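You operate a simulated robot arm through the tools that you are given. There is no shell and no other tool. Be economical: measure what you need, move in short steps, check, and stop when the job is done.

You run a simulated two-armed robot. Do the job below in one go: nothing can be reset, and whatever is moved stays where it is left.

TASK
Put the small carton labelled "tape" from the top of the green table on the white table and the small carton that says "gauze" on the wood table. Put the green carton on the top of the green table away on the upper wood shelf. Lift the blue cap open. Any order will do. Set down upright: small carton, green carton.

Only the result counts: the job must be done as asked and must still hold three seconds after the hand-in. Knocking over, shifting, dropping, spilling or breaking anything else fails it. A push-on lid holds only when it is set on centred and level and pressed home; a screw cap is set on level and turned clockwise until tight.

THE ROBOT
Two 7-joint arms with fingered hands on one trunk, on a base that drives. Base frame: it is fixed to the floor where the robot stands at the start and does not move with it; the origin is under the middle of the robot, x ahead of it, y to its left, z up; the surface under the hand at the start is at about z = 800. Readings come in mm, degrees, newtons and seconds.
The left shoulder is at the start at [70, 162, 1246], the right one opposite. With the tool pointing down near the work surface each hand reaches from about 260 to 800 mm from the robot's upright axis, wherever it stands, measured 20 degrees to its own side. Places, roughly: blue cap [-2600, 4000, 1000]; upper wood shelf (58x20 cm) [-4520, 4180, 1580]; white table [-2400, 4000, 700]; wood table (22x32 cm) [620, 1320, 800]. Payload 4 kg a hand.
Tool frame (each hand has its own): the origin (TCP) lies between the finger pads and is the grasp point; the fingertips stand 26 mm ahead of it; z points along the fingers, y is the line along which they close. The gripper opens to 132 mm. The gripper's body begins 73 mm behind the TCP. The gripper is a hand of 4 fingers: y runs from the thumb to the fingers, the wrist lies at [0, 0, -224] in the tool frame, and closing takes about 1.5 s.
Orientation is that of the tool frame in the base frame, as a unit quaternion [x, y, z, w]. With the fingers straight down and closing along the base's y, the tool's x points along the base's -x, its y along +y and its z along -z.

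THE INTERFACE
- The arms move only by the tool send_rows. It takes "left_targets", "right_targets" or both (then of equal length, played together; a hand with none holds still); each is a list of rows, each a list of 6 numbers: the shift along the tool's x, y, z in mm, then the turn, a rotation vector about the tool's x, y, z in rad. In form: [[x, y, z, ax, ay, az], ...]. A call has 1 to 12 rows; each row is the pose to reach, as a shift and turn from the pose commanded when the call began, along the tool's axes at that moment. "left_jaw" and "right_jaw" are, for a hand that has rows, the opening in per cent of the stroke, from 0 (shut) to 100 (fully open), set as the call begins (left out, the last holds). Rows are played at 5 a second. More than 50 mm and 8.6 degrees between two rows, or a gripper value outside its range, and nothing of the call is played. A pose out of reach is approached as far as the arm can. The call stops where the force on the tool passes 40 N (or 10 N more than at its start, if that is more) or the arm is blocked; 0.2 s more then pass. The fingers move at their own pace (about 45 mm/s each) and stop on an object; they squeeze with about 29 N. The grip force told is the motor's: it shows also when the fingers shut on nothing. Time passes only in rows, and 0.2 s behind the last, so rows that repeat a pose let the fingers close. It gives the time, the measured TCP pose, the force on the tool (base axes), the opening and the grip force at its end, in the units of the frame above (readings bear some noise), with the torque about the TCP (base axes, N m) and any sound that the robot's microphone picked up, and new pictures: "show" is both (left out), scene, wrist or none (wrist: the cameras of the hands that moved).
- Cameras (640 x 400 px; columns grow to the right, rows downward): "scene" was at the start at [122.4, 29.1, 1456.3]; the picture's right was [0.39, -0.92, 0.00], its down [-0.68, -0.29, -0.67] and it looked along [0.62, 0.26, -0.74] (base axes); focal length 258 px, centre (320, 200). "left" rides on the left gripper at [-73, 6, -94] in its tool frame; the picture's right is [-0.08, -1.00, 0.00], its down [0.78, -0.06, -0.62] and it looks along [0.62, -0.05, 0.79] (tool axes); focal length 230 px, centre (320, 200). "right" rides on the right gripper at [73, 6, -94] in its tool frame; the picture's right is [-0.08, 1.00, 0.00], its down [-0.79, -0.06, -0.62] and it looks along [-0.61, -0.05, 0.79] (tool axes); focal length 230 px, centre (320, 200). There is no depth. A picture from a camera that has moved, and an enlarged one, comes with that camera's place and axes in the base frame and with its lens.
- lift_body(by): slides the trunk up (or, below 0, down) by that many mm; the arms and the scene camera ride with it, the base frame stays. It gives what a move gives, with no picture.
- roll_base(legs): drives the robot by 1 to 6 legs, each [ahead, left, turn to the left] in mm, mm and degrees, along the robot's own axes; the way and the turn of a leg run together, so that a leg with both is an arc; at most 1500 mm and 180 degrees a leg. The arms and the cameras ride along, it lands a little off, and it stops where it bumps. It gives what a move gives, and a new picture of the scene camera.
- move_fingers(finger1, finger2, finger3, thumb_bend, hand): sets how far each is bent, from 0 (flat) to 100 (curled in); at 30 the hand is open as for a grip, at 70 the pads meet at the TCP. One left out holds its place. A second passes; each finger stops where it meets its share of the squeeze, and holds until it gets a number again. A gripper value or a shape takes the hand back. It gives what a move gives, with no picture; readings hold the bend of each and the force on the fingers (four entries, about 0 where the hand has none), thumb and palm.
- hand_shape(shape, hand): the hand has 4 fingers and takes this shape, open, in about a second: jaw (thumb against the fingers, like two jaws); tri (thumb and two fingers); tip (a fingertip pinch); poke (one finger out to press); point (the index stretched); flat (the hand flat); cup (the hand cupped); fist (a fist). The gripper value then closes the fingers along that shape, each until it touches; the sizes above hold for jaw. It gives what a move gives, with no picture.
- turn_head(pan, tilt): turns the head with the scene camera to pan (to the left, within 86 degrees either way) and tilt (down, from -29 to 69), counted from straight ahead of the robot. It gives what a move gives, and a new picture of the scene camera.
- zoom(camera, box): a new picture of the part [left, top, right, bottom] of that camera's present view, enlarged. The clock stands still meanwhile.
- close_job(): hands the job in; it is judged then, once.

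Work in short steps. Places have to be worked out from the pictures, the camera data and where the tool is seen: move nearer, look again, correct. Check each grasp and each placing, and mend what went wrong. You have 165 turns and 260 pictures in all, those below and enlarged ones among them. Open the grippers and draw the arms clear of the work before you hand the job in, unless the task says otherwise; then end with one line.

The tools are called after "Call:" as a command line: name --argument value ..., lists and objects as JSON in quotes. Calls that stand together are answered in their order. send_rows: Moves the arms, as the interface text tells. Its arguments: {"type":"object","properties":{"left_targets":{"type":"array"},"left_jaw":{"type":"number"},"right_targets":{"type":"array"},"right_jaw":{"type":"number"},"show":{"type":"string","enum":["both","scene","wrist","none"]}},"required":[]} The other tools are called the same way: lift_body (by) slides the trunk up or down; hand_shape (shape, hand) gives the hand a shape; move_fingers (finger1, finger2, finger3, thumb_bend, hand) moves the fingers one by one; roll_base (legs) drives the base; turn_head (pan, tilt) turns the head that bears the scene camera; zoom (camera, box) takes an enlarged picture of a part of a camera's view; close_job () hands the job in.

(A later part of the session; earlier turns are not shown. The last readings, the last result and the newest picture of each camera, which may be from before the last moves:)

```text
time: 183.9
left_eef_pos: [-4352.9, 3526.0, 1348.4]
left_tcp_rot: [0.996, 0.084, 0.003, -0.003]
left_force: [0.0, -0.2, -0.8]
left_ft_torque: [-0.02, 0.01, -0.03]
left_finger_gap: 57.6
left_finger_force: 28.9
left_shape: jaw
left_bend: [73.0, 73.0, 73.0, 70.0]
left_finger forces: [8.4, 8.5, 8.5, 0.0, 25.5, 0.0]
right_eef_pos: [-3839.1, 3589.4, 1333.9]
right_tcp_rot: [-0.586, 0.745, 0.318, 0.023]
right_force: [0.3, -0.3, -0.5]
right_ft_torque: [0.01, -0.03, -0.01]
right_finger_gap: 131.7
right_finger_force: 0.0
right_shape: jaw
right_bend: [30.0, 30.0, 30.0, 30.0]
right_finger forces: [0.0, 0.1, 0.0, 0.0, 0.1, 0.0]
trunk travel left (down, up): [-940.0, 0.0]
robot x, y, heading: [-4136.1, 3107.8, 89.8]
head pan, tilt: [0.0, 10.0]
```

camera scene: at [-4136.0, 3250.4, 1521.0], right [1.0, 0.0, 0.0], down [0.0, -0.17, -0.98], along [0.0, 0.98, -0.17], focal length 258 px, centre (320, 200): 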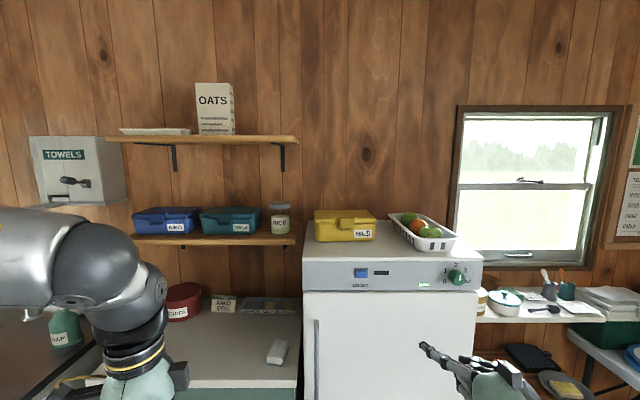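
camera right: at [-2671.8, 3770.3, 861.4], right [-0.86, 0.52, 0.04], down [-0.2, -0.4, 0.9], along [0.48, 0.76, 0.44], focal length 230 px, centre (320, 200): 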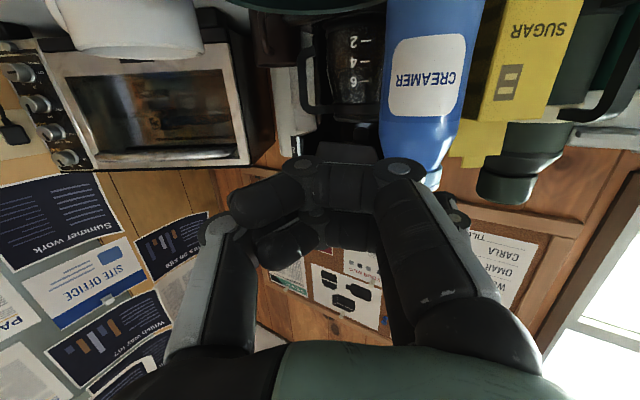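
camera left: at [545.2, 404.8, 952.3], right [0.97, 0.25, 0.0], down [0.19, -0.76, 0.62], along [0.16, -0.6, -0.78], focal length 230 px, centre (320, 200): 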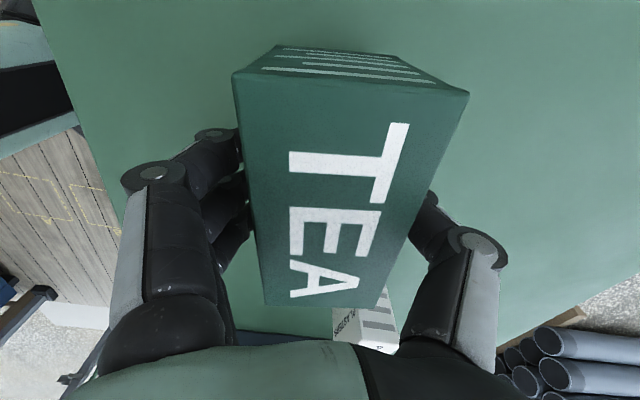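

The right arm was blocked partway. I look at it.

Call:
turn_head --pan -45 --tilt 40

```text
time: 185.0
left_eef_pos: [-4355.1, 3526.0, 1348.8]
left_tcp_rot: [0.996, 0.084, 0.004, -0.003]
left_force: [-0.6, -0.2, -0.1]
left_ft_torque: [-0.03, 0.01, -0.02]
left_finger_gap: 57.2
left_finger_force: 29.0
left_shape: jaw
left_bend: [73.0, 73.0, 73.0, 70.0]
left_finger forces: [8.4, 8.5, 8.5, 0.0, 25.5, 0.0]
right_eef_pos: [-3839.2, 3590.2, 1333.3]
right_tcp_rot: [-0.586, 0.745, 0.319, 0.024]
right_force: [-0.2, 0.8, -0.1]
right_ft_torque: [0.0, 0.0, -0.02]
right_finger_gap: 132.1
right_finger_force: 0.0
right_shape: jaw
right_bend: [30.0, 30.0, 30.0, 30.0]
right_finger forces: [0.1, 0.0, 0.0, 0.0, 0.1, 0.0]
trunk travel left (down, up): [-940.0, 0.0]
robot x, y, heading: [-4136.8, 3107.7, 90.1]
head pan, tilt: [-45.0, 40.0]
camera scene: at [-4075.5, 3217.3, 1682.3], right [0.71, -0.71, 0.0], down [-0.45, -0.45, -0.77], along [0.54, 0.54, -0.64], focal length 258 px, centre (320, 200)
```

scene: 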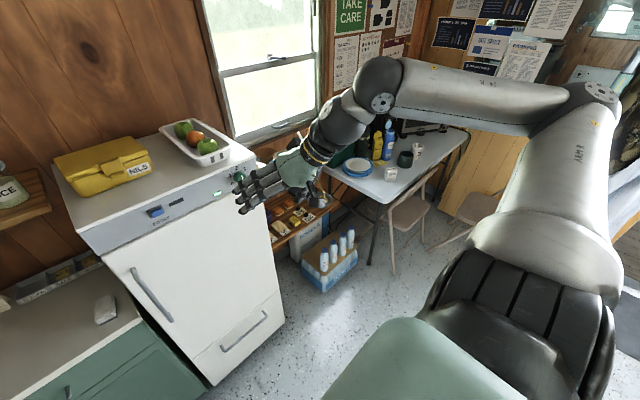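

I bring the right arm back to its known compact pose: tool down, near the body, and higher.

Call:
send_rows --right_targets '[[5, 10, -14, 0.064, 0.005, 0.117], [11, 21, -28, 0.127, 0.01, 0.233], [16, 31, -43, 0.191, 0.014, 0.35], [22, 41, -57, 0.254, 0.019, 0.467], [27, 51, -71, 0.318, 0.024, 0.583], [33, 62, -85, 0.381, 0.029, 0.7], [38, 72, -99, 0.445, 0.034, 0.816], [43, 82, -113, 0.508, 0.039, 0.933], [49, 92, -128, 0.572, 0.043, 1.05], [54, 103, -142, 0.635, 0.048, 1.166], [60, 113, -156, 0.699, 0.053, 1.283], [60, 113, -156, 0.699, 0.053, 1.283]]' --show "scene"

```text
time: 187.6
left_eef_pos: [-4353.2, 3526.5, 1347.8]
left_tcp_rot: [0.996, 0.084, 0.003, -0.002]
left_force: [-0.5, 0.1, -1.6]
left_ft_torque: [-0.01, 0.01, -0.02]
left_finger_gap: 57.4
left_finger_force: 28.6
left_shape: jaw
left_bend: [73.0, 73.0, 73.0, 70.0]
left_finger forces: [8.4, 8.5, 8.6, 0.1, 25.5, 0.0]
right_eef_pos: [-3905.8, 3472.7, 1484.9]
right_tcp_rot: [0.0, 1.0, -0.001, 0.001]
right_force: [0.1, 0.9, 0.2]
right_ft_torque: [0.0, -0.01, 0.0]
right_finger_gap: 131.7
right_finger_force: 0.0
right_shape: jaw
right_bend: [30.0, 30.0, 30.0, 30.0]
right_finger forces: [0.0, 0.0, 0.0, 0.1, 0.0, 0.0]
trunk travel left (down, up): [-940.0, 0.0]
robot x, y, heading: [-4134.5, 3109.2, 89.6]
head pan, tilt: [-45.0, 40.0]
camera scene: at [-4075.0, 3217.6, 1682.2], right [0.71, -0.71, 0.0], down [-0.46, -0.45, -0.77], along [0.54, 0.54, -0.64], focal length 258 px, centre (320, 200)
```

scene: 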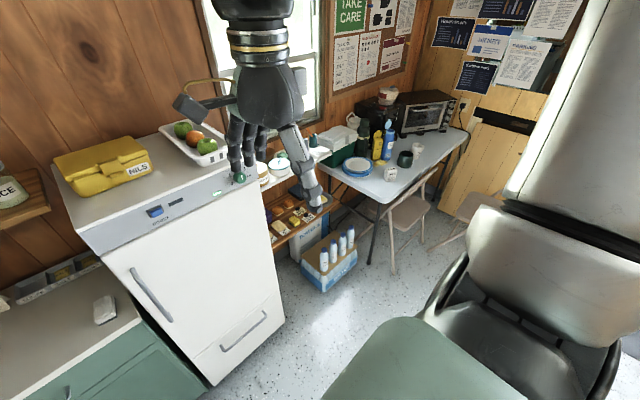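

The right arm is tucked and the fridge front is at y≈3930. Now I test the left arm's height by raising TEA by 330 and moving it forward 150 here in free space.

Call:
send_rows --left_targets '[[0, -5, -42, 0, 0, 0], [0, -15, -84, 0, 0, 0], [0, -30, -125, 0, 0, 0], [0, -50, -166, 0, 0, 0], [0, -70, -207, 0, 0, 0], [0, -90, -248, 0, 0, 0], [0, -110, -289, 0, 0, 0], [0, -130, -330, 0, 0, 0], [0, -150, -340, 0, 0, 0], [0, -150, -340, 0, 0, 0]]' --show "none"

Call:
turn_head --pan 10 --tilt 5

```text
time: 189.8
left_eef_pos: [-4390.0, 3549.1, 1487.2]
left_tcp_rot: [0.996, 0.084, 0.006, -0.004]
left_force: [0.5, -0.3, -2.0]
left_ft_torque: [-0.02, 0.02, 0.0]
left_finger_gap: 57.2
left_finger_force: 28.8
left_shape: jaw
left_bend: [73.0, 73.0, 73.0, 70.0]
left_finger forces: [8.4, 8.6, 8.5, 0.0, 25.4, 0.0]
left hand out of reach, approached as far as the arm can: row 4, 5, 6, 7, 8, 9, 10
right_eef_pos: [-3905.9, 3473.2, 1484.5]
right_tcp_rot: [0.0, 1.0, -0.003, 0.0]
right_force: [-0.8, 0.1, 0.2]
right_ft_torque: [-0.01, -0.01, 0.0]
right_finger_gap: 132.1
right_finger_force: 0.0
right_shape: jaw
right_bend: [30.0, 30.0, 30.0, 30.0]
right_finger forces: [0.1, 0.0, 0.0, 0.0, 0.0, 0.0]
trunk travel left (down, up): [-940.0, 0.0]
robot x, y, heading: [-4134.7, 3105.6, 90.0]
head pan, tilt: [-45.0, 40.0]
```

```text
time: 191.0
left_eef_pos: [-4388.0, 3549.5, 1486.1]
left_tcp_rot: [0.996, 0.085, 0.006, -0.005]
left_force: [-0.9, -0.4, -1.7]
left_ft_torque: [-0.01, -0.01, -0.02]
left_finger_gap: 56.9
left_finger_force: 28.7
left_shape: jaw
left_bend: [73.0, 73.0, 73.0, 70.0]
left_finger forces: [8.4, 8.5, 8.4, 0.1, 25.4, 0.1]
right_eef_pos: [-3904.8, 3471.0, 1484.8]
right_tcp_rot: [0.0, 1.0, -0.001, 0.0]
right_force: [-0.1, -0.2, -0.5]
right_ft_torque: [-0.02, -0.01, 0.01]
right_finger_gap: 132.1
right_finger_force: 0.0
right_shape: jaw
right_bend: [30.0, 30.0, 30.0, 30.0]
right_finger forces: [0.0, 0.0, 0.0, 0.0, 0.0, 0.0]
trunk travel left (down, up): [-940.0, 0.0]
robot x, y, heading: [-4136.8, 3106.9, 90.1]
head pan, tilt: [10.0, 5.0]
camera scene: at [-4151.3, 3247.9, 1738.0], right [0.99, 0.17, 0.0], down [0.01, -0.09, -1.0], along [-0.17, 0.98, -0.09], focal length 258 px, centre (320, 200)
```

scene: 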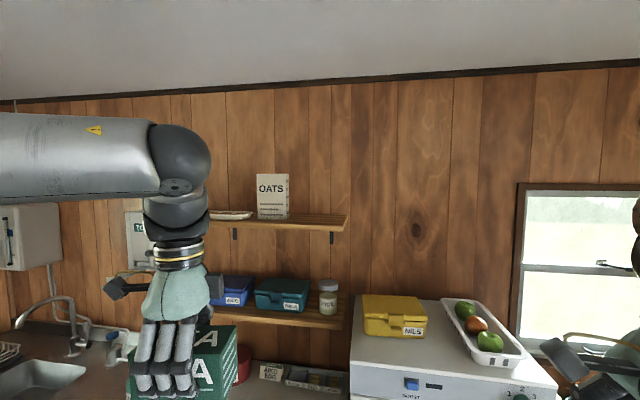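

With the tool vertical this arm tops out near z=1487. I need to regrasp TEA from its end with the tool pointing forward. First I turn to the natural roll (tool y to the left), then test the forward-pointing reach at shelf height.

Call:
send_rows --left_targets '[[0, 2, 10, 0, 0, 0.145], [0, 4, 20, 0, 0, 0.29], [0, 6, 30, 0, 0, 0.435], [0, 8, 40, 0, 0, 0.58], [0, 10, 50, 0, 0, 0.724], [0, 12, 60, 0, 0, 0.869], [0, 14, 70, 0, 0, 1.014], [0, 16, 80, 0, 0, 1.159], [0, 18, 90, 0, 0, 1.304], [0, 20, 100, 0, 0, 1.449], [0, 20, 100, 0, 0, 1.594], [0, 20, 100, 0, 0, 1.738]]' --show "none"

```text
time: 193.6
left_eef_pos: [-4385.6, 3528.5, 1386.6]
left_tcp_rot: [-0.707, 0.707, -0.001, 0.004]
left_force: [-0.2, 0.0, -0.9]
left_ft_torque: [0.0, 0.01, -0.02]
left_finger_gap: 57.0
left_finger_force: 29.6
left_shape: jaw
left_bend: [73.0, 73.0, 73.0, 70.0]
left_finger forces: [8.3, 8.5, 8.6, 0.0, 25.3, 0.0]
right_eef_pos: [-3905.6, 3473.3, 1484.7]
right_tcp_rot: [0.0, 1.0, -0.002, 0.0]
right_force: [0.2, -0.3, -0.6]
right_ft_torque: [-0.01, 0.01, 0.01]
right_finger_gap: 131.7
right_finger_force: 0.1
right_shape: jaw
right_bend: [30.0, 30.0, 30.0, 30.0]
right_finger forces: [0.0, 0.1, 0.0, 0.1, 0.0, 0.0]
trunk travel left (down, up): [-940.0, 0.0]
robot x, y, heading: [-4134.8, 3108.7, 90.1]
head pan, tilt: [10.0, 5.0]
```

In this roll, reach may be better even with the tool vertical, and TEA would then stand end-on (117 mm deep) on the 200 mm shelf. I test raising to z≈1650.

Call:
send_rows --left_targets '[[-15, 0, -45, 0, 0, 0], [-30, 0, -90, 0, 0, 0], [-50, 0, -135, 0, 0, 0], [-75, 0, -180, 0, 0, 0], [-100, 0, -220, 0, 0, 0], [-130, 0, -260, 0, 0, 0], [-150, 0, -280, 0, 0, 0], [-150, 0, -280, 0, 0, 0]]' --show "scene"

```text
refused: row 4 steps farther than a row can; nothing moved
```

I split the steps more finely.

Call:
send_rows --left_targets '[[-15, 0, -40, 0, 0, 0], [-30, 0, -80, 0, 0, 0], [-50, 0, -120, 0, 0, 0], [-70, 0, -160, 0, 0, 0], [-90, 0, -200, 0, 0, 0], [-110, 0, -240, 0, 0, 0], [-130, 0, -265, 0, 0, 0], [-150, 0, -280, 0, 0, 0], [-150, 0, -280, 0, 0, 0]]' --show "scene"

```text
time: 195.6
left_eef_pos: [-4400.0, 3559.0, 1483.4]
left_tcp_rot: [0.708, -0.706, 0.0, -0.007]
left_force: [0.3, 0.3, -0.7]
left_ft_torque: [-0.01, 0.02, 0.02]
left_finger_gap: 57.1
left_finger_force: 29.0
left_shape: jaw
left_bend: [73.0, 73.0, 73.0, 70.0]
left_finger forces: [8.3, 8.5, 8.5, 0.0, 25.4, 0.1]
left hand out of reach, approached as far as the arm can: row 3, 4, 5, 6, 7, 8, 9
right_eef_pos: [-3905.6, 3473.6, 1483.7]
right_tcp_rot: [0.001, 1.0, -0.002, 0.0]
right_force: [0.5, 0.0, 0.1]
right_ft_torque: [0.0, 0.01, -0.01]
right_finger_gap: 131.7
right_finger_force: 0.0
right_shape: jaw
right_bend: [30.0, 30.0, 30.0, 30.0]
right_finger forces: [0.1, 0.0, 0.1, 0.1, 0.1, 0.1]
trunk travel left (down, up): [-940.0, 0.0]
robot x, y, heading: [-4135.6, 3106.1, 89.9]
head pan, tilt: [10.0, 5.0]
camera scene: at [-4151.1, 3248.3, 1738.0], right [0.99, 0.17, 0.0], down [0.01, -0.09, -1.0], along [-0.17, 0.98, -0.09], focal length 258 px, centre (320, 200)
```

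scene: 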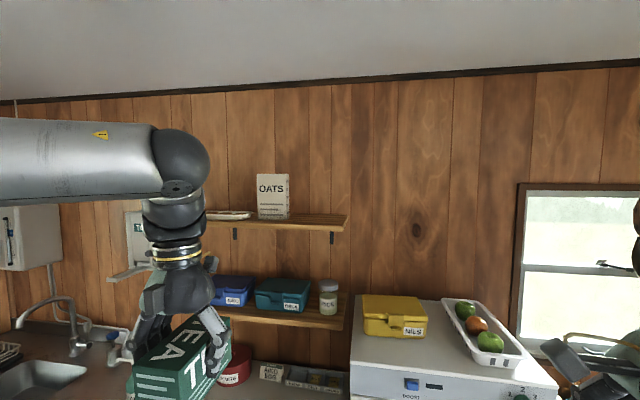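

Vertical is limited to about 1485 in either roll, so the tool must tilt. I test a 30°-below-horizontal forward pose at z≈1640.

Call:
send_rows --left_targets '[[-18, -12, -20, 0, -0.131, 0], [-37, -25, -39, 0, -0.262, 0], [-55, -37, -59, 0, -0.393, 0], [-73, -50, -78, 0, -0.524, 0], [-92, -62, -98, 0, -0.655, 0], [-110, -75, -118, 0, -0.785, 0], [-129, -87, -137, 0, -0.916, 0], [-147, -100, -157, 0, -1.047, 0], [-147, -100, -157, 0, -1.047, 0]]' --show "scene"

```text
time: 197.6
left_eef_pos: [-4300.0, 3700.0, 1644.7]
left_tcp_rot: [0.613, -0.61, -0.354, -0.357]
left_force: [0.0, -0.2, -0.4]
left_ft_torque: [-0.03, 0.02, -0.01]
left_finger_gap: 57.0
left_finger_force: 28.2
left_shape: jaw
left_bend: [73.0, 73.0, 73.0, 70.0]
left_finger forces: [8.4, 8.4, 8.5, 0.0, 25.5, 0.0]
right_eef_pos: [-3906.1, 3472.6, 1484.7]
right_tcp_rot: [0.0, 1.0, -0.002, 0.0]
right_force: [-0.4, 0.0, 0.4]
right_ft_torque: [0.02, -0.02, -0.01]
right_finger_gap: 131.9
right_finger_force: 0.1
right_shape: jaw
right_bend: [30.0, 30.0, 30.0, 30.0]
right_finger forces: [0.1, 0.0, 0.0, 0.1, 0.0, 0.0]
trunk travel left (down, up): [-940.0, 0.0]
robot x, y, heading: [-4138.4, 3110.0, 89.9]
head pan, tilt: [10.0, 5.0]
camera scene: at [-4151.4, 3247.8, 1738.0], right [0.99, 0.17, 0.0], down [0.01, -0.09, -1.0], along [-0.17, 0.98, -0.09], focal length 258 px, centre (320, 200)
```

scene: 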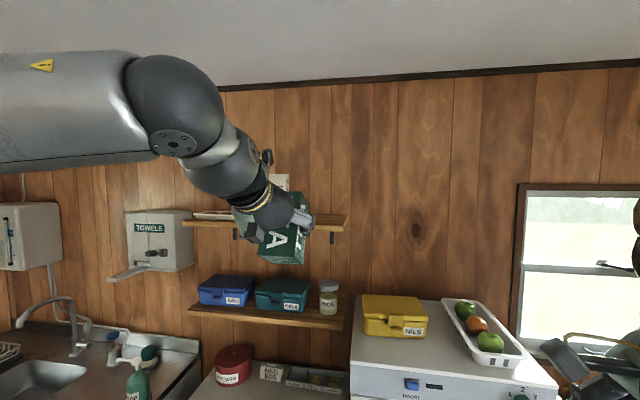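

At 30° below horizontal the arm reaches shelf height easily. So I'll set TEA on the counter end-on, regrasp it with that tilt, then shelve it. First I return to vertical and look at the counter.

Call:
send_rows --left_targets '[[-22, 0, 13, 0, 0.131, 0], [-39, 0, 30, 0, 0.262, 0], [-50, 0, 50, 0, 0.393, 0], [-55, 0, 75, 0, 0.524, 0], [-55, 0, 105, 0, 0.655, 0], [-50, 0, 135, 0, 0.785, 0], [-45, 0, 170, 0, 0.916, 0], [-40, 0, 205, 0, 1.047, 0], [-40, 0, 205, 0, 1.047, 0]]' --show "none"

Call:
turn_head --pan 10 --tilt 40

```text
time: 199.6
left_eef_pos: [-4406.6, 3676.9, 1419.7]
left_tcp_rot: [0.708, -0.705, -0.008, -0.042]
left_force: [0.1, -0.6, -1.0]
left_ft_torque: [-0.02, -0.02, 0.02]
left_finger_gap: 57.2
left_finger_force: 29.3
left_shape: jaw
left_bend: [73.0, 73.0, 73.0, 70.0]
left_finger forces: [8.5, 8.7, 8.6, 0.0, 25.8, 0.1]
left hand out of reach, approached as far as the arm can: row 1, 2, 3, 4, 5, 6, 7, 8, 9
right_eef_pos: [-3907.2, 3471.3, 1484.8]
right_tcp_rot: [-0.001, 1.0, -0.002, 0.0]
right_force: [0.7, 0.1, 0.7]
right_ft_torque: [-0.01, 0.03, -0.03]
right_finger_gap: 131.7
right_finger_force: 0.0
right_shape: jaw
right_bend: [30.0, 30.0, 30.0, 30.0]
right_finger forces: [0.0, 0.0, 0.0, 0.0, 0.0, 0.0]
trunk travel left (down, up): [-940.0, 0.0]
robot x, y, heading: [-4129.2, 3110.1, 89.9]
head pan, tilt: [10.0, 5.0]
```

```text
time: 200.7
left_eef_pos: [-4407.3, 3677.5, 1420.3]
left_tcp_rot: [0.707, -0.705, -0.01, -0.042]
left_force: [-0.4, 0.3, -1.7]
left_ft_torque: [0.0, 0.02, 0.0]
left_finger_gap: 57.1
left_finger_force: 29.3
left_shape: jaw
left_bend: [73.0, 73.0, 73.0, 70.0]
left_finger forces: [8.5, 8.8, 8.6, 0.0, 25.9, 0.0]
right_eef_pos: [-3905.0, 3472.2, 1484.4]
right_tcp_rot: [0.0, 1.0, -0.001, 0.0]
right_force: [-0.3, -0.5, -0.9]
right_ft_torque: [-0.01, 0.01, 0.0]
right_finger_gap: 131.8
right_finger_force: 0.0
right_shape: jaw
right_bend: [30.0, 30.0, 30.0, 30.0]
right_finger forces: [0.1, 0.0, 0.1, 0.1, 0.0, 0.0]
trunk travel left (down, up): [-940.0, 0.0]
robot x, y, heading: [-4134.6, 3107.7, 89.6]
head pan, tilt: [10.0, 40.0]
camera scene: at [-4150.3, 3241.2, 1682.3], right [0.99, 0.17, 0.0], down [0.11, -0.63, -0.77], along [-0.13, 0.76, -0.64], focal length 258 px, centre (320, 200)
```

scene: 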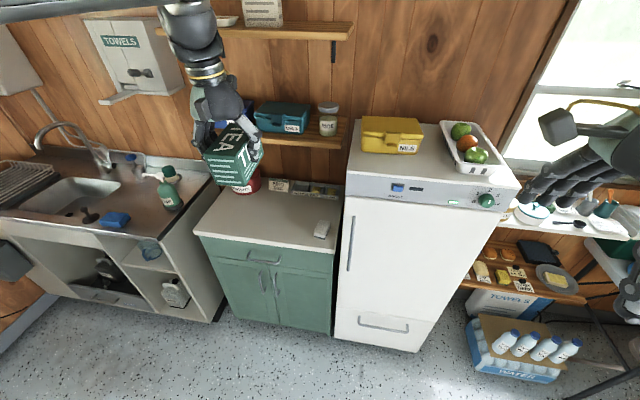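

The counter beside the fridge is free around (-4520, 4000), with its top near z≈850. I level the carton and draw it back and down before driving closer.

Call:
send_rows --left_targets '[[30, -12, 25, -0.009, 0.015, 0], [60, -25, 50, -0.018, 0.03, 0], [90, -37, 75, -0.027, 0.045, 0], [120, -50, 100, -0.036, 0.06, 0], [150, -62, 125, -0.045, 0.074, 0.003], [150, -62, 125, -0.045, 0.074, 0.003]]' --show "none"

Call:
lift_body --by -260

```text
time: 202.1
left_eef_pos: [-4337.3, 3536.8, 1286.5]
left_tcp_rot: [0.707, -0.707, 0.0, 0.0]
left_force: [0.3, 1.2, -0.9]
left_ft_torque: [-0.02, 0.02, -0.04]
left_finger_gap: 56.9
left_finger_force: 28.6
left_shape: jaw
left_bend: [73.0, 73.0, 73.0, 70.0]
left_finger forces: [8.4, 8.7, 8.6, 0.0, 25.8, 0.0]
right_eef_pos: [-3906.3, 3472.4, 1484.0]
right_tcp_rot: [0.001, 1.0, -0.002, 0.0]
right_force: [-0.4, -0.4, -0.1]
right_ft_torque: [0.02, 0.02, -0.03]
right_finger_gap: 131.7
right_finger_force: 0.1
right_shape: jaw
right_bend: [30.0, 30.0, 30.0, 30.0]
right_finger forces: [0.1, 0.1, 0.0, 0.0, 0.1, 0.0]
trunk travel left (down, up): [-940.0, 0.0]
robot x, y, heading: [-4137.1, 3110.9, 89.6]
head pan, tilt: [10.0, 40.0]
```

```text
time: 204.7
left_eef_pos: [-4336.5, 3537.9, 1027.7]
left_tcp_rot: [-0.707, 0.708, -0.001, 0.0]
left_force: [0.4, 0.0, -1.3]
left_ft_torque: [0.01, 0.02, 0.0]
left_finger_gap: 57.1
left_finger_force: 28.9
left_shape: jaw
left_bend: [73.0, 73.0, 73.0, 70.0]
left_finger forces: [8.6, 8.7, 8.6, 0.0, 25.8, 0.1]
right_eef_pos: [-3906.7, 3471.8, 1224.1]
right_tcp_rot: [0.0, 1.0, -0.002, -0.001]
right_force: [-0.3, 0.4, -0.4]
right_ft_torque: [0.0, 0.02, -0.03]
right_finger_gap: 132.2
right_finger_force: 0.2
right_shape: jaw
right_bend: [30.0, 30.0, 30.0, 30.0]
right_finger forces: [0.1, 0.0, 0.0, 0.0, 0.1, 0.0]
trunk travel left (down, up): [-680.0, 260.0]
robot x, y, heading: [-4134.6, 3109.4, 89.7]
head pan, tilt: [10.0, 40.0]
```

Now I drive to (-4318, 3430).

Call:
roll_base --legs '[[322, 183, 0.3]]'

Call:
send_rows --left_targets '[[-35, 0, 0, 0, 0, 0], [-70, 0, 0, 0, 0, 0], [-105, 0, 0, 0, 0, 0], [-140, 0, 0, 0, 0, 0], [-140, 0, 0, 0, 0, 0]]' --show "both"

```text
time: 207.1
left_eef_pos: [-4521.4, 3856.0, 1028.0]
left_tcp_rot: [0.709, -0.706, 0.001, -0.001]
left_force: [0.0, 0.1, -1.2]
left_ft_torque: [-0.02, 0.02, 0.02]
left_finger_gap: 57.3
left_finger_force: 28.9
left_shape: jaw
left_bend: [73.0, 73.0, 73.0, 70.0]
left_finger forces: [8.6, 8.7, 8.6, 0.0, 25.7, 0.1]
right_eef_pos: [-4090.4, 3794.2, 1224.5]
right_tcp_rot: [-0.003, 1.0, -0.001, 0.0]
right_force: [0.0, 0.0, 0.0]
right_ft_torque: [0.05, 0.02, 0.0]
right_finger_gap: 132.1
right_finger_force: 0.0
right_shape: jaw
right_bend: [30.0, 30.0, 30.0, 30.0]
right_finger forces: [0.0, 0.0, 0.1, 0.0, 0.0, 0.0]
trunk travel left (down, up): [-680.0, 260.0]
robot x, y, heading: [-4318.0, 3430.6, 90.1]
head pan, tilt: [10.0, 40.0]
camera scene: at [-4333.6, 3561.3, 1422.4], right [0.98, 0.18, 0.0], down [0.11, -0.63, -0.77], along [-0.14, 0.75, -0.64], focal length 258 px, centre (320, 200)
```

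scene: 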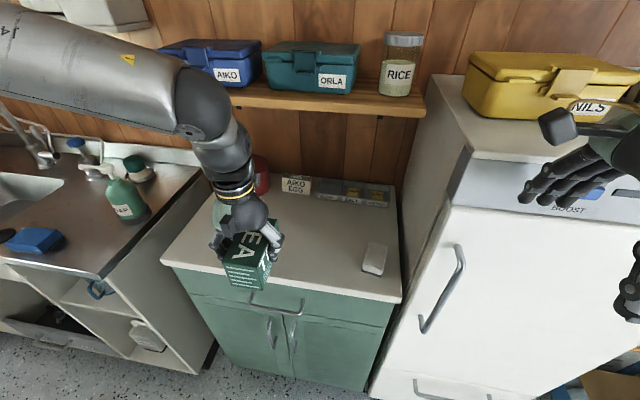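

```text
time: 208.3
left_eef_pos: [-4529.7, 3989.3, 1024.8]
left_tcp_rot: [0.708, -0.706, 0.001, -0.003]
left_force: [-0.2, -0.1, -0.7]
left_ft_torque: [0.02, 0.01, -0.01]
left_finger_gap: 57.2
left_finger_force: 29.1
left_shape: jaw
left_bend: [74.0, 73.0, 73.0, 70.0]
left_finger forces: [8.3, 8.5, 8.6, 0.1, 25.3, 0.1]
left hand out of reach, approached as far as the arm can: row 4, 5
right_eef_pos: [-4090.9, 3792.4, 1224.8]
right_tcp_rot: [-0.003, 1.0, -0.001, 0.0]
right_force: [0.5, -0.1, -0.1]
right_ft_torque: [0.02, 0.01, -0.02]
right_finger_gap: 131.7
right_finger_force: 0.1
right_shape: jaw
right_bend: [30.0, 30.0, 30.0, 30.0]
right_finger forces: [0.0, 0.1, 0.0, 0.0, 0.0, 0.0]
trunk travel left (down, up): [-680.0, 260.0]
robot x, y, heading: [-4316.7, 3429.2, 89.9]
head pan, tilt: [10.0, 40.0]
camera scene: at [-4334.0, 3560.6, 1422.4], right [0.98, 0.18, 0.0], down [0.11, -0.63, -0.77], along [-0.14, 0.75, -0.64], focal length 258 px, centre (320, 200)
camera left: at [-4535.2, 4062.9, 1119.1], right [1.0, 0.08, 0.0], down [0.06, -0.79, 0.61], along [0.05, -0.61, -0.79], focal length 230 px, centre (320, 200)
```

scene: 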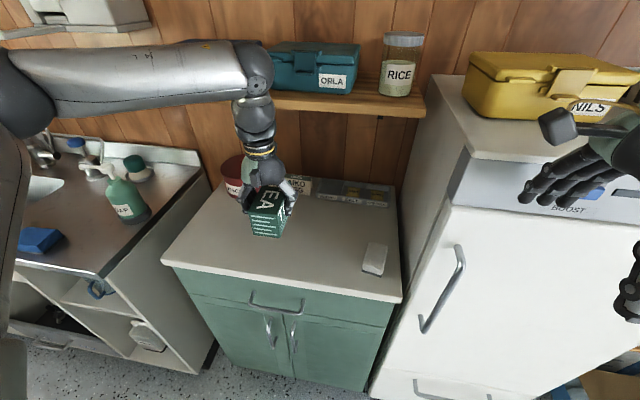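
left: 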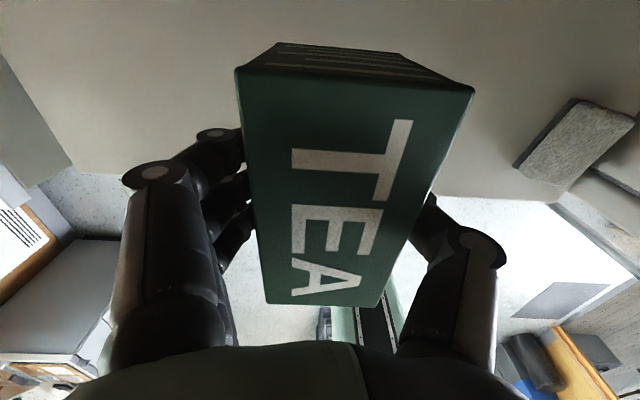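

TEA is over the free counter, end-on. I lower the trunk towards it.

Call:
lift_body --by -95

Call:
zoom --camera "scene" --box '[160, 100, 416, 300]'

```text
time: 209.6
left_eef_pos: [-4528.4, 3990.3, 930.1]
left_tcp_rot: [0.708, -0.706, 0.001, -0.003]
left_force: [-0.7, 0.3, -0.9]
left_ft_torque: [-0.01, 0.02, -0.01]
left_finger_gap: 57.2
left_finger_force: 29.1
left_shape: jaw
left_bend: [74.0, 73.0, 73.0, 70.0]
left_finger forces: [8.3, 8.5, 8.6, 0.0, 25.4, 0.1]
right_eef_pos: [-4092.2, 3794.0, 1130.3]
right_tcp_rot: [-0.003, 1.0, -0.001, 0.0]
right_force: [0.3, -0.1, -0.6]
right_ft_torque: [0.01, 0.02, -0.02]
right_finger_gap: 131.9
right_finger_force: 0.1
right_shape: jaw
right_bend: [30.0, 30.0, 30.0, 30.0]
right_finger forces: [0.0, 0.0, 0.1, 0.0, 0.0, 0.1]
trunk travel left (down, up): [-585.0, 355.0]
robot x, y, heading: [-4318.6, 3429.8, 90.1]
head pan, tilt: [10.0, 40.0]
```

```text
2.00 times, centred on (288, 200) of scene
camera zoom: at [-4334.1, 3562.0, 1327.3], right [0.98, 0.18, 0.0], down [0.11, -0.63, -0.77], along [-0.14, 0.75, -0.64], focal length 515 px, centre (384, 200)
```

zoom: 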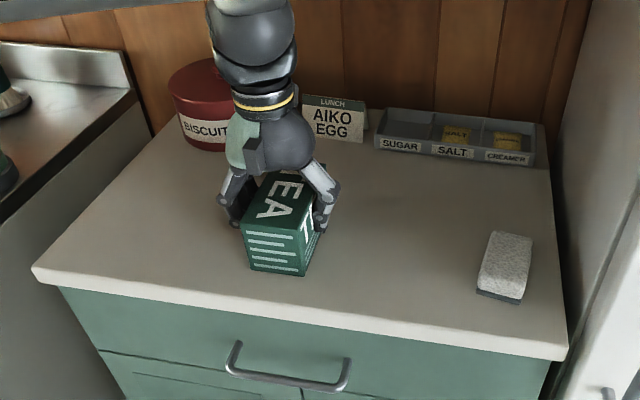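

Close to the surface. I lower in small steps until contact.

Call:
lift_body --by -15

Call:
lift_body --by -6

```text
time: 210.1
left_eef_pos: [-4527.5, 3991.7, 925.4]
left_tcp_rot: [0.71, -0.704, -0.003, -0.011]
left_force: [-1.0, -5.7, 21.9]
left_ft_torque: [-0.13, 0.08, 0.08]
left_finger_gap: 57.4
left_finger_force: 29.0
left_shape: jaw
left_bend: [74.0, 74.0, 74.0, 71.0]
left_finger forces: [9.9, 10.2, 9.9, 0.0, 29.8, 0.1]
right_eef_pos: [-4091.1, 3793.1, 1115.8]
right_tcp_rot: [-0.003, 1.0, -0.001, 0.0]
right_force: [0.0, -0.4, -0.5]
right_ft_torque: [0.01, -0.02, 0.01]
right_finger_gap: 131.9
right_finger_force: 0.0
right_shape: jaw
right_bend: [30.0, 30.0, 30.0, 30.0]
right_finger forces: [0.0, 0.1, 0.0, 0.0, 0.0, 0.0]
trunk travel left (down, up): [-572.0, 368.0]
robot x, y, heading: [-4320.0, 3429.6, 90.1]
head pan, tilt: [10.0, 40.0]
stopped: the force on the tool passed its limit at 44 N (the readings are from after the stop); the commanded pose is now the measured one
```

```text
time: 210.6
left_eef_pos: [-4527.8, 3994.8, 925.7]
left_tcp_rot: [0.71, -0.704, -0.006, -0.015]
left_force: [0.0, -5.4, 22.9]
left_ft_torque: [-0.15, 0.04, -0.08]
left_finger_gap: 57.5
left_finger_force: 28.9
left_shape: jaw
left_bend: [74.0, 74.0, 74.0, 71.0]
left_finger forces: [9.5, 10.3, 10.3, 0.0, 30.0, 0.0]
right_eef_pos: [-4091.6, 3793.0, 1111.9]
right_tcp_rot: [-0.003, 1.0, -0.001, -0.001]
right_force: [-1.0, 1.1, 0.5]
right_ft_torque: [-0.01, 0.0, 0.02]
right_finger_gap: 132.1
right_finger_force: 0.1
right_shape: jaw
right_bend: [30.0, 30.0, 30.0, 30.0]
right_finger forces: [0.1, 0.0, 0.0, 0.1, 0.0, 0.1]
trunk travel left (down, up): [-567.0, 373.0]
robot x, y, heading: [-4320.2, 3426.3, 90.3]
head pan, tilt: [10.0, 40.0]
stopped: the force on the tool passed its limit at 44 N (the readings are from after the stop); the commanded pose is now the measured one
```

Contact: the counter is at about z=879. I relieve the pressure, release, and rise.

Call:
send_rows --left_targets '[[0, 0, -2, 0, 0, 0], [0, 0, -3, 0, 0, 0], [0, 0, -3, 0, 0, 0], [0, 0, -3, 0, 0, 0], [0, 0, -3, 0, 0, 0], [0, 0, -3, 0, 0, 0], [0, 0, -40, 0, 0, 0], [0, 0, -80, 0, 0, 0], [0, 0, -120, 0, 0, 0], [0, 0, -160, 0, 0, 0], [0, 0, -160, 0, 0, 0]]' --left_jaw 90 --show "both"

```text
time: 213.0
left_eef_pos: [-4559.2, 3949.0, 1044.8]
left_tcp_rot: [0.711, -0.703, -0.003, -0.015]
left_force: [0.5, -0.2, 0.0]
left_ft_torque: [-0.01, 0.01, 0.01]
left_finger_gap: 118.7
left_finger_force: 0.0
left_shape: jaw
left_bend: [48.0, 48.0, 48.0, 44.0]
left_finger forces: [0.1, 0.0, 0.0, 0.0, 0.1, 0.0]
left hand out of reach, approached as far as the arm can: row 7, 8, 9, 10, 11
right_eef_pos: [-4091.3, 3795.7, 1111.0]
right_tcp_rot: [-0.002, 1.0, -0.001, 0.0]
right_force: [0.0, 0.7, 1.0]
right_ft_torque: [0.0, 0.01, 0.03]
right_finger_gap: 131.9
right_finger_force: 0.3
right_shape: jaw
right_bend: [30.0, 30.0, 30.0, 30.0]
right_finger forces: [0.0, 0.0, 0.0, 0.1, 0.1, 0.0]
trunk travel left (down, up): [-567.0, 373.0]
robot x, y, heading: [-4320.2, 3427.6, 90.0]
head pan, tilt: [10.0, 40.0]
camera scene: at [-4334.4, 3562.8, 1309.6], right [0.98, 0.18, 0.0], down [0.11, -0.63, -0.77], along [-0.14, 0.75, -0.64], focal length 258 px, centre (320, 200)
camera left: at [-4565.9, 4020.8, 1139.9], right [1.0, 0.09, 0.02], down [0.06, -0.8, 0.6], along [0.06, -0.59, -0.8], focal length 230 px, centre (320, 200)
```

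scene: 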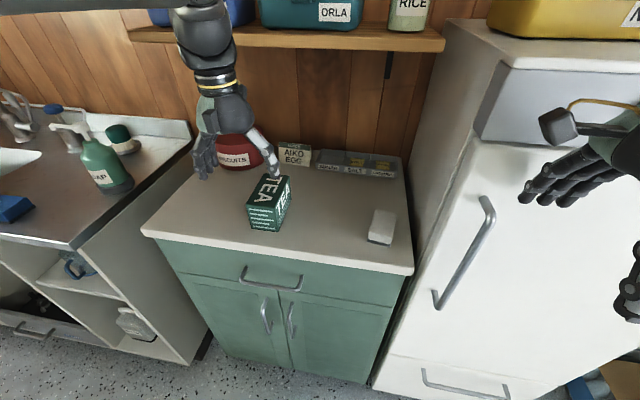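
left: 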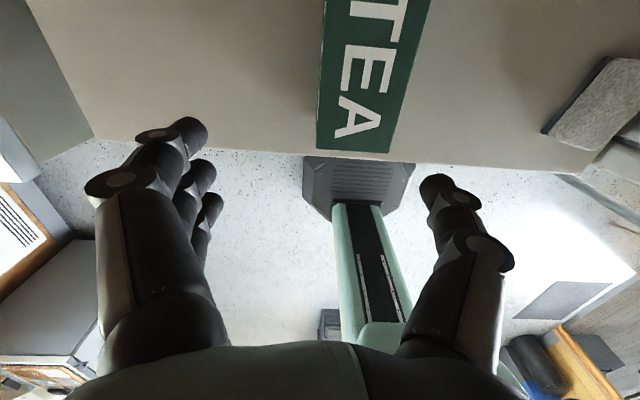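

TEA stands on the counter. I zoom to measure its pose for the regrasp.

Call:
zoom --camera "scene" --box '[220, 160, 316, 240]'

```text
5.00 times, centred on (268, 200) of scene
camera zoom: at [-4334.4, 3562.8, 1309.6], right [0.98, 0.18, 0.0], down [0.11, -0.63, -0.77], along [-0.14, 0.75, -0.64], focal length 1288 px, centre (580, 200)
```

zoom: 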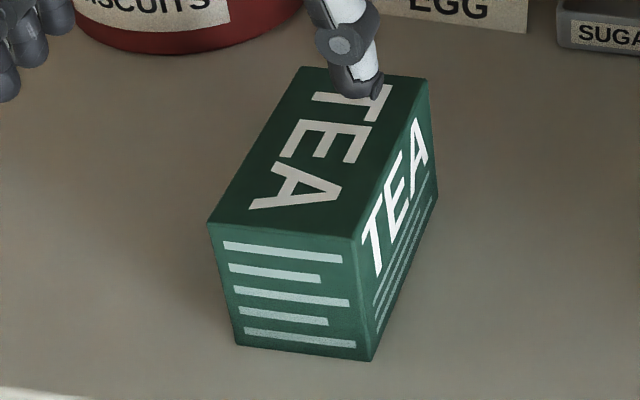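

TEA is axis-aligned: x -4565 to -4502, y 3937–4058. I back the robot 120 mm and pitch the hand up to 30° below horizontal.

Call:
roll_base --legs '[[-120, 0, 0]]'

Call:
send_rows --left_targets '[[0, 0, 0, 0, -0.131, 0], [0, 0, 0, 0, -0.262, 0], [0, 0, 0, 0, -0.393, 0], [0, 0, 0, 0, -0.524, 0], [0, 0, 0, 0, -0.655, 0], [0, 0, 0, 0, -0.785, 0], [0, 0, 0, 0, -0.916, 0], [0, 0, 0, 0, -1.047, 0], [0, 0, 0, 0, -1.047, 0]]' --show "scene"

```text
time: 214.2
left_eef_pos: [-4558.3, 3829.8, 1045.5]
left_tcp_rot: [0.711, -0.703, -0.004, -0.014]
left_force: [0.3, 0.4, -0.3]
left_ft_torque: [0.0, -0.03, -0.01]
left_finger_gap: 118.6
left_finger_force: 0.1
left_shape: jaw
left_bend: [48.0, 48.0, 48.0, 44.0]
left_finger forces: [0.0, 0.0, 0.1, 0.1, 0.1, 0.0]
right_eef_pos: [-4089.0, 3675.5, 1110.9]
right_tcp_rot: [-0.002, 1.0, -0.003, 0.0]
right_force: [0.4, -0.5, -0.1]
right_ft_torque: [-0.01, -0.01, 0.03]
right_finger_gap: 131.9
right_finger_force: 0.1
right_shape: jaw
right_bend: [30.0, 30.0, 30.0, 30.0]
right_finger forces: [0.0, 0.0, 0.1, 0.0, 0.1, 0.0]
trunk travel left (down, up): [-567.0, 373.0]
robot x, y, heading: [-4310.7, 3312.3, 90.1]
head pan, tilt: [10.0, 40.0]
camera scene: at [-4333.9, 3443.9, 1309.6], right [0.98, 0.18, 0.0], down [0.11, -0.63, -0.77], along [-0.14, 0.75, -0.64], focal length 258 px, centre (320, 200)
```

scene: 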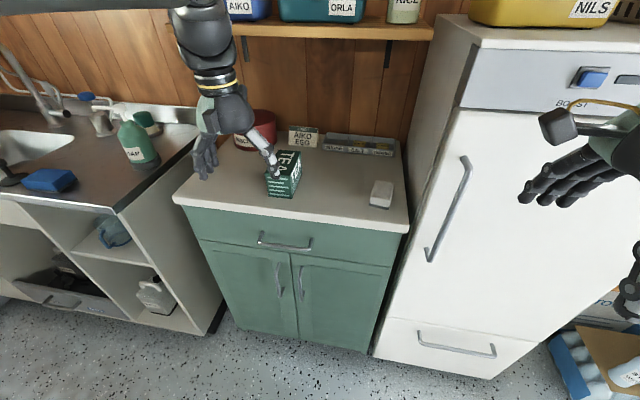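

```text
time: 216.2
left_eef_pos: [-4559.4, 3829.5, 1044.8]
left_tcp_rot: [0.635, -0.625, -0.318, -0.324]
left_force: [0.6, -0.7, -0.1]
left_ft_torque: [0.04, 0.02, 0.04]
left_finger_gap: 118.8
left_finger_force: 0.2
left_shape: jaw
left_bend: [48.0, 48.0, 48.0, 44.0]
left_finger forces: [0.1, 0.1, 0.1, 0.0, 0.0, 0.0]
left hand out of reach, approached as far as the arm can: row 8, 9
right_eef_pos: [-4091.3, 3675.6, 1111.2]
right_tcp_rot: [-0.002, 1.0, -0.002, 0.0]
right_force: [-0.2, 0.7, 0.4]
right_ft_torque: [-0.02, 0.03, -0.02]
right_finger_gap: 132.0
right_finger_force: 0.2
right_shape: jaw
right_bend: [30.0, 30.0, 30.0, 30.0]
right_finger forces: [0.0, 0.0, 0.0, 0.0, 0.1, 0.0]
trunk travel left (down, up): [-567.0, 373.0]
robot x, y, heading: [-4318.3, 3309.2, 90.1]
head pan, tilt: [10.0, 40.0]
camera scene: at [-4333.9, 3443.2, 1309.7], right [0.98, 0.18, 0.0], down [0.11, -0.63, -0.77], along [-0.14, 0.75, -0.64], focal length 258 px, centre (320, 200)
```

scene: 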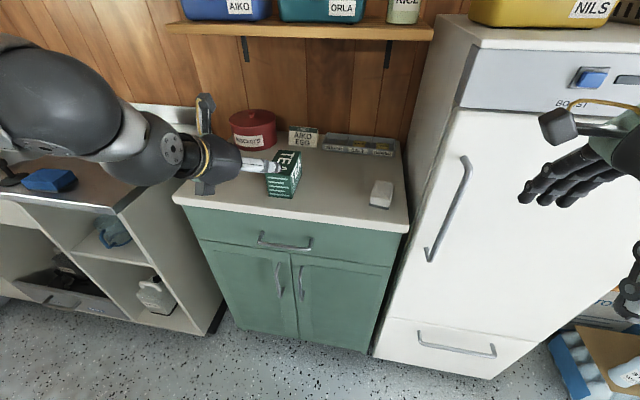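

The hand is 36° below horizontal. TEA lies straight along the tool axis with a 26 mm lateral shift, so I advance to straddle it.

Call:
send_rows --left_targets '[[0, -26, 5, 0, 0, 0], [0, -26, 45, 0, 0, 0], [0, -26, 85, 0, 0, 0], [0, -26, 125, 0, 0, 0], [0, -26, 125, 0, 0, 0]]' --show "both"

```text
time: 217.4
left_eef_pos: [-4532.7, 3931.7, 972.8]
left_tcp_rot: [0.635, -0.625, -0.318, -0.324]
left_force: [0.8, -0.5, 0.1]
left_ft_torque: [0.02, 0.0, -0.02]
left_finger_gap: 118.7
left_finger_force: 0.0
left_shape: jaw
left_bend: [48.0, 48.0, 48.0, 44.0]
left_finger forces: [0.0, 0.0, 0.0, 0.0, 0.0, 0.0]
right_eef_pos: [-4091.3, 3674.8, 1111.9]
right_tcp_rot: [-0.002, 1.0, -0.001, 0.0]
right_force: [0.3, -0.7, 0.2]
right_ft_torque: [0.01, -0.02, -0.03]
right_finger_gap: 131.6
right_finger_force: 0.0
right_shape: jaw
right_bend: [30.0, 30.0, 30.0, 30.0]
right_finger forces: [0.1, 0.0, 0.0, 0.0, 0.0, 0.0]
trunk travel left (down, up): [-567.0, 373.0]
robot x, y, heading: [-4316.6, 3309.6, 90.1]
head pan, tilt: [10.0, 40.0]
camera scene: at [-4334.1, 3442.2, 1309.9], right [0.98, 0.18, 0.0], down [0.11, -0.63, -0.77], along [-0.14, 0.75, -0.64], focal length 258 px, centre (320, 200)
camera left: at [-4538.9, 3898.8, 1086.8], right [1.0, 0.05, 0.08], down [0.07, -0.96, -0.27], along [0.06, 0.28, -0.96], focal length 230 px, centre (320, 200)
```

scene: 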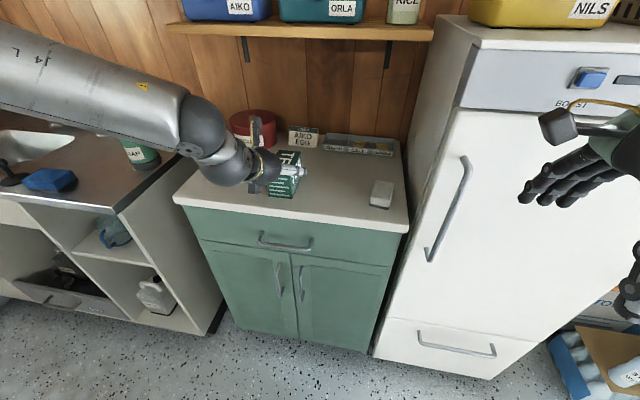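
left: 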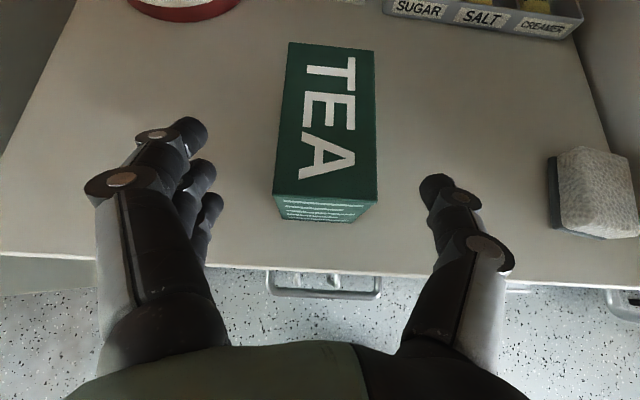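

Well aligned. I advance the remaining 62 mm.

Call:
send_rows --left_targets '[[0, 0, 30, 0, 0, 0], [0, -2, 50, 0, 0, 0], [0, -3, 62, 0, 0, 0], [0, -3, 62, 0, 0, 0]]' --show "wrist"

```text
time: 218.4
left_eef_pos: [-4530.7, 3981.8, 935.3]
left_tcp_rot: [0.635, -0.626, -0.317, -0.324]
left_force: [-0.5, 0.2, -0.3]
left_ft_torque: [-0.01, 0.02, -0.05]
left_finger_gap: 118.3
left_finger_force: 0.1
left_shape: jaw
left_bend: [48.0, 48.0, 48.0, 44.0]
left_finger forces: [0.1, 0.1, 0.1, 0.0, 0.0, 0.0]
right_eef_pos: [-4091.5, 3676.9, 1111.1]
right_tcp_rot: [-0.003, 1.0, -0.001, 0.0]
right_force: [0.2, 0.5, -0.1]
right_ft_torque: [0.02, 0.0, 0.01]
right_finger_gap: 132.1
right_finger_force: 0.0
right_shape: jaw
right_bend: [30.0, 30.0, 30.0, 30.0]
right_finger forces: [0.0, 0.0, 0.1, 0.0, 0.1, 0.0]
trunk travel left (down, up): [-567.0, 373.0]
robot x, y, heading: [-4319.1, 3309.8, 90.0]
head pan, tilt: [10.0, 40.0]
camera left: at [-4536.2, 3949.5, 1049.4], right [1.0, 0.05, 0.08], down [0.07, -0.96, -0.27], along [0.06, 0.28, -0.96], focal length 230 px, centre (320, 200)
```

left: 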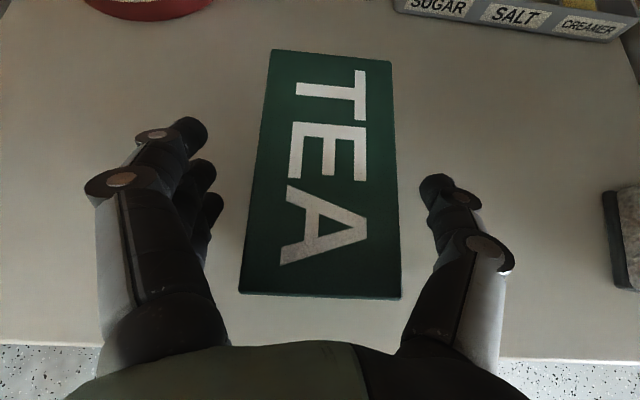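

Positioned. I close.

Call:
send_rows --left_targets '[[0, 0, 0, 0, 0, 0], [0, 0, 0, 0, 0, 0], [0, 0, 0, 0, 0, 0], [0, 0, 0, 0, 0, 0], [0, 0, 0, 0, 0, 0], [0, 0, 0, 0, 0, 0], [0, 0, 0, 0, 0, 0], [0, 0, 0, 0, 0, 0]]' --left_jaw 0 --show "wrist"

```text
time: 220.2
left_eef_pos: [-4530.6, 3982.1, 936.0]
left_tcp_rot: [0.635, -0.624, -0.318, -0.324]
left_force: [-0.4, -0.1, -0.2]
left_ft_torque: [-0.03, 0.02, -0.03]
left_finger_gap: 59.0
left_finger_force: 29.0
left_shape: jaw
left_bend: [73.0, 73.0, 73.0, 70.0]
left_finger forces: [9.0, 8.8, 8.6, 0.0, 26.2, 0.0]
right_eef_pos: [-4090.6, 3676.5, 1111.9]
right_tcp_rot: [-0.002, 1.0, -0.001, 0.0]
right_force: [-0.1, 0.6, 0.0]
right_ft_torque: [0.03, 0.01, 0.01]
right_finger_gap: 131.8
right_finger_force: 0.0
right_shape: jaw
right_bend: [30.0, 30.0, 30.0, 30.0]
right_finger forces: [0.0, 0.0, 0.1, 0.1, 0.0, 0.0]
trunk travel left (down, up): [-567.0, 373.0]
robot x, y, heading: [-4316.0, 3311.9, 90.4]
head pan, tilt: [10.0, 40.0]
camera left: at [-4536.2, 3949.5, 1049.3], right [1.0, 0.05, 0.08], down [0.07, -0.96, -0.27], along [0.06, 0.28, -0.96], focal length 230 px, centre (320, 200)
```

left: 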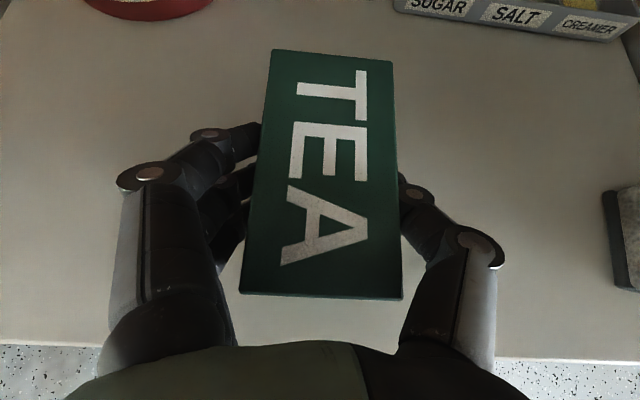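

Firm grip by all digits. I lift 40 mm, back out, then raise the trunk fully.

Call:
lift_body --by 40

Call:
roll_base --legs '[[-300, 0, 0]]'

Call:
lift_body --by 333

```text
time: 221.0
left_eef_pos: [-4530.5, 3983.4, 975.2]
left_tcp_rot: [0.634, -0.625, -0.318, -0.325]
left_force: [0.1, -0.6, -1.6]
left_ft_torque: [-0.01, -0.01, 0.01]
left_finger_gap: 59.2
left_finger_force: 29.1
left_shape: jaw
left_bend: [73.0, 73.0, 73.0, 70.0]
left_finger forces: [8.9, 8.8, 8.7, 0.0, 26.4, 0.1]
right_eef_pos: [-4090.5, 3677.1, 1151.4]
right_tcp_rot: [-0.003, 1.0, -0.001, 0.0]
right_force: [-0.2, 0.4, -0.1]
right_ft_torque: [-0.02, -0.03, -0.02]
right_finger_gap: 131.8
right_finger_force: 0.1
right_shape: jaw
right_bend: [30.0, 30.0, 30.0, 30.0]
right_finger forces: [0.0, 0.0, 0.0, 0.0, 0.0, 0.0]
trunk travel left (down, up): [-607.0, 333.0]
robot x, y, heading: [-4316.1, 3315.0, 90.0]
head pan, tilt: [10.0, 40.0]
```

```text
time: 223.1
left_eef_pos: [-4528.7, 3679.9, 974.7]
left_tcp_rot: [0.634, -0.626, -0.318, -0.325]
left_force: [1.0, 0.0, -1.0]
left_ft_torque: [-0.02, -0.04, 0.01]
left_finger_gap: 58.7
left_finger_force: 29.5
left_shape: jaw
left_bend: [73.0, 73.0, 73.0, 70.0]
left_finger forces: [9.0, 8.8, 8.6, 0.0, 26.3, 0.0]
right_eef_pos: [-4089.3, 3374.6, 1150.1]
right_tcp_rot: [-0.002, 1.0, -0.002, 0.001]
right_force: [-0.4, 0.3, 0.3]
right_ft_torque: [0.02, 0.03, 0.01]
right_finger_gap: 132.0
right_finger_force: 0.0
right_shape: jaw
right_bend: [30.0, 30.0, 30.0, 30.0]
right_finger forces: [0.1, 0.0, 0.0, 0.0, 0.1, 0.0]
trunk travel left (down, up): [-607.0, 333.0]
robot x, y, heading: [-4312.2, 3008.6, 90.1]
head pan, tilt: [10.0, 40.0]
camera scene: at [-4332.7, 3142.3, 1349.6], right [0.98, 0.18, 0.0], down [0.11, -0.63, -0.77], along [-0.14, 0.75, -0.64], focal length 258 px, centre (320, 200)
```

scene: 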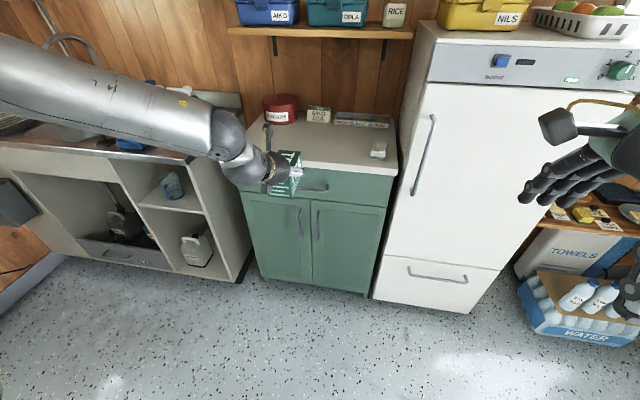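

```text
time: 226.3
left_eef_pos: [-4528.9, 3680.7, 1307.6]
left_tcp_rot: [0.635, -0.625, -0.318, -0.324]
left_force: [-0.4, 0.8, -1.0]
left_ft_torque: [0.01, -0.04, -0.03]
left_finger_gap: 58.7
left_finger_force: 28.7
left_shape: jaw
left_bend: [73.0, 73.0, 73.0, 70.0]
left_finger forces: [8.9, 8.8, 8.6, 0.1, 26.2, 0.1]
right_eef_pos: [-4089.0, 3375.3, 1483.6]
right_tcp_rot: [0.0, 1.0, -0.002, 0.0]
right_force: [0.3, 0.6, -0.2]
right_ft_torque: [0.01, 0.02, 0.01]
right_finger_gap: 131.9
right_finger_force: 0.1
right_shape: jaw
right_bend: [30.0, 30.0, 30.0, 30.0]
right_finger forces: [0.0, 0.1, 0.1, 0.1, 0.1, 0.0]
trunk travel left (down, up): [-940.0, 0.0]
robot x, y, heading: [-4315.0, 3011.2, 90.1]
head pan, tilt: [10.0, 40.0]
```

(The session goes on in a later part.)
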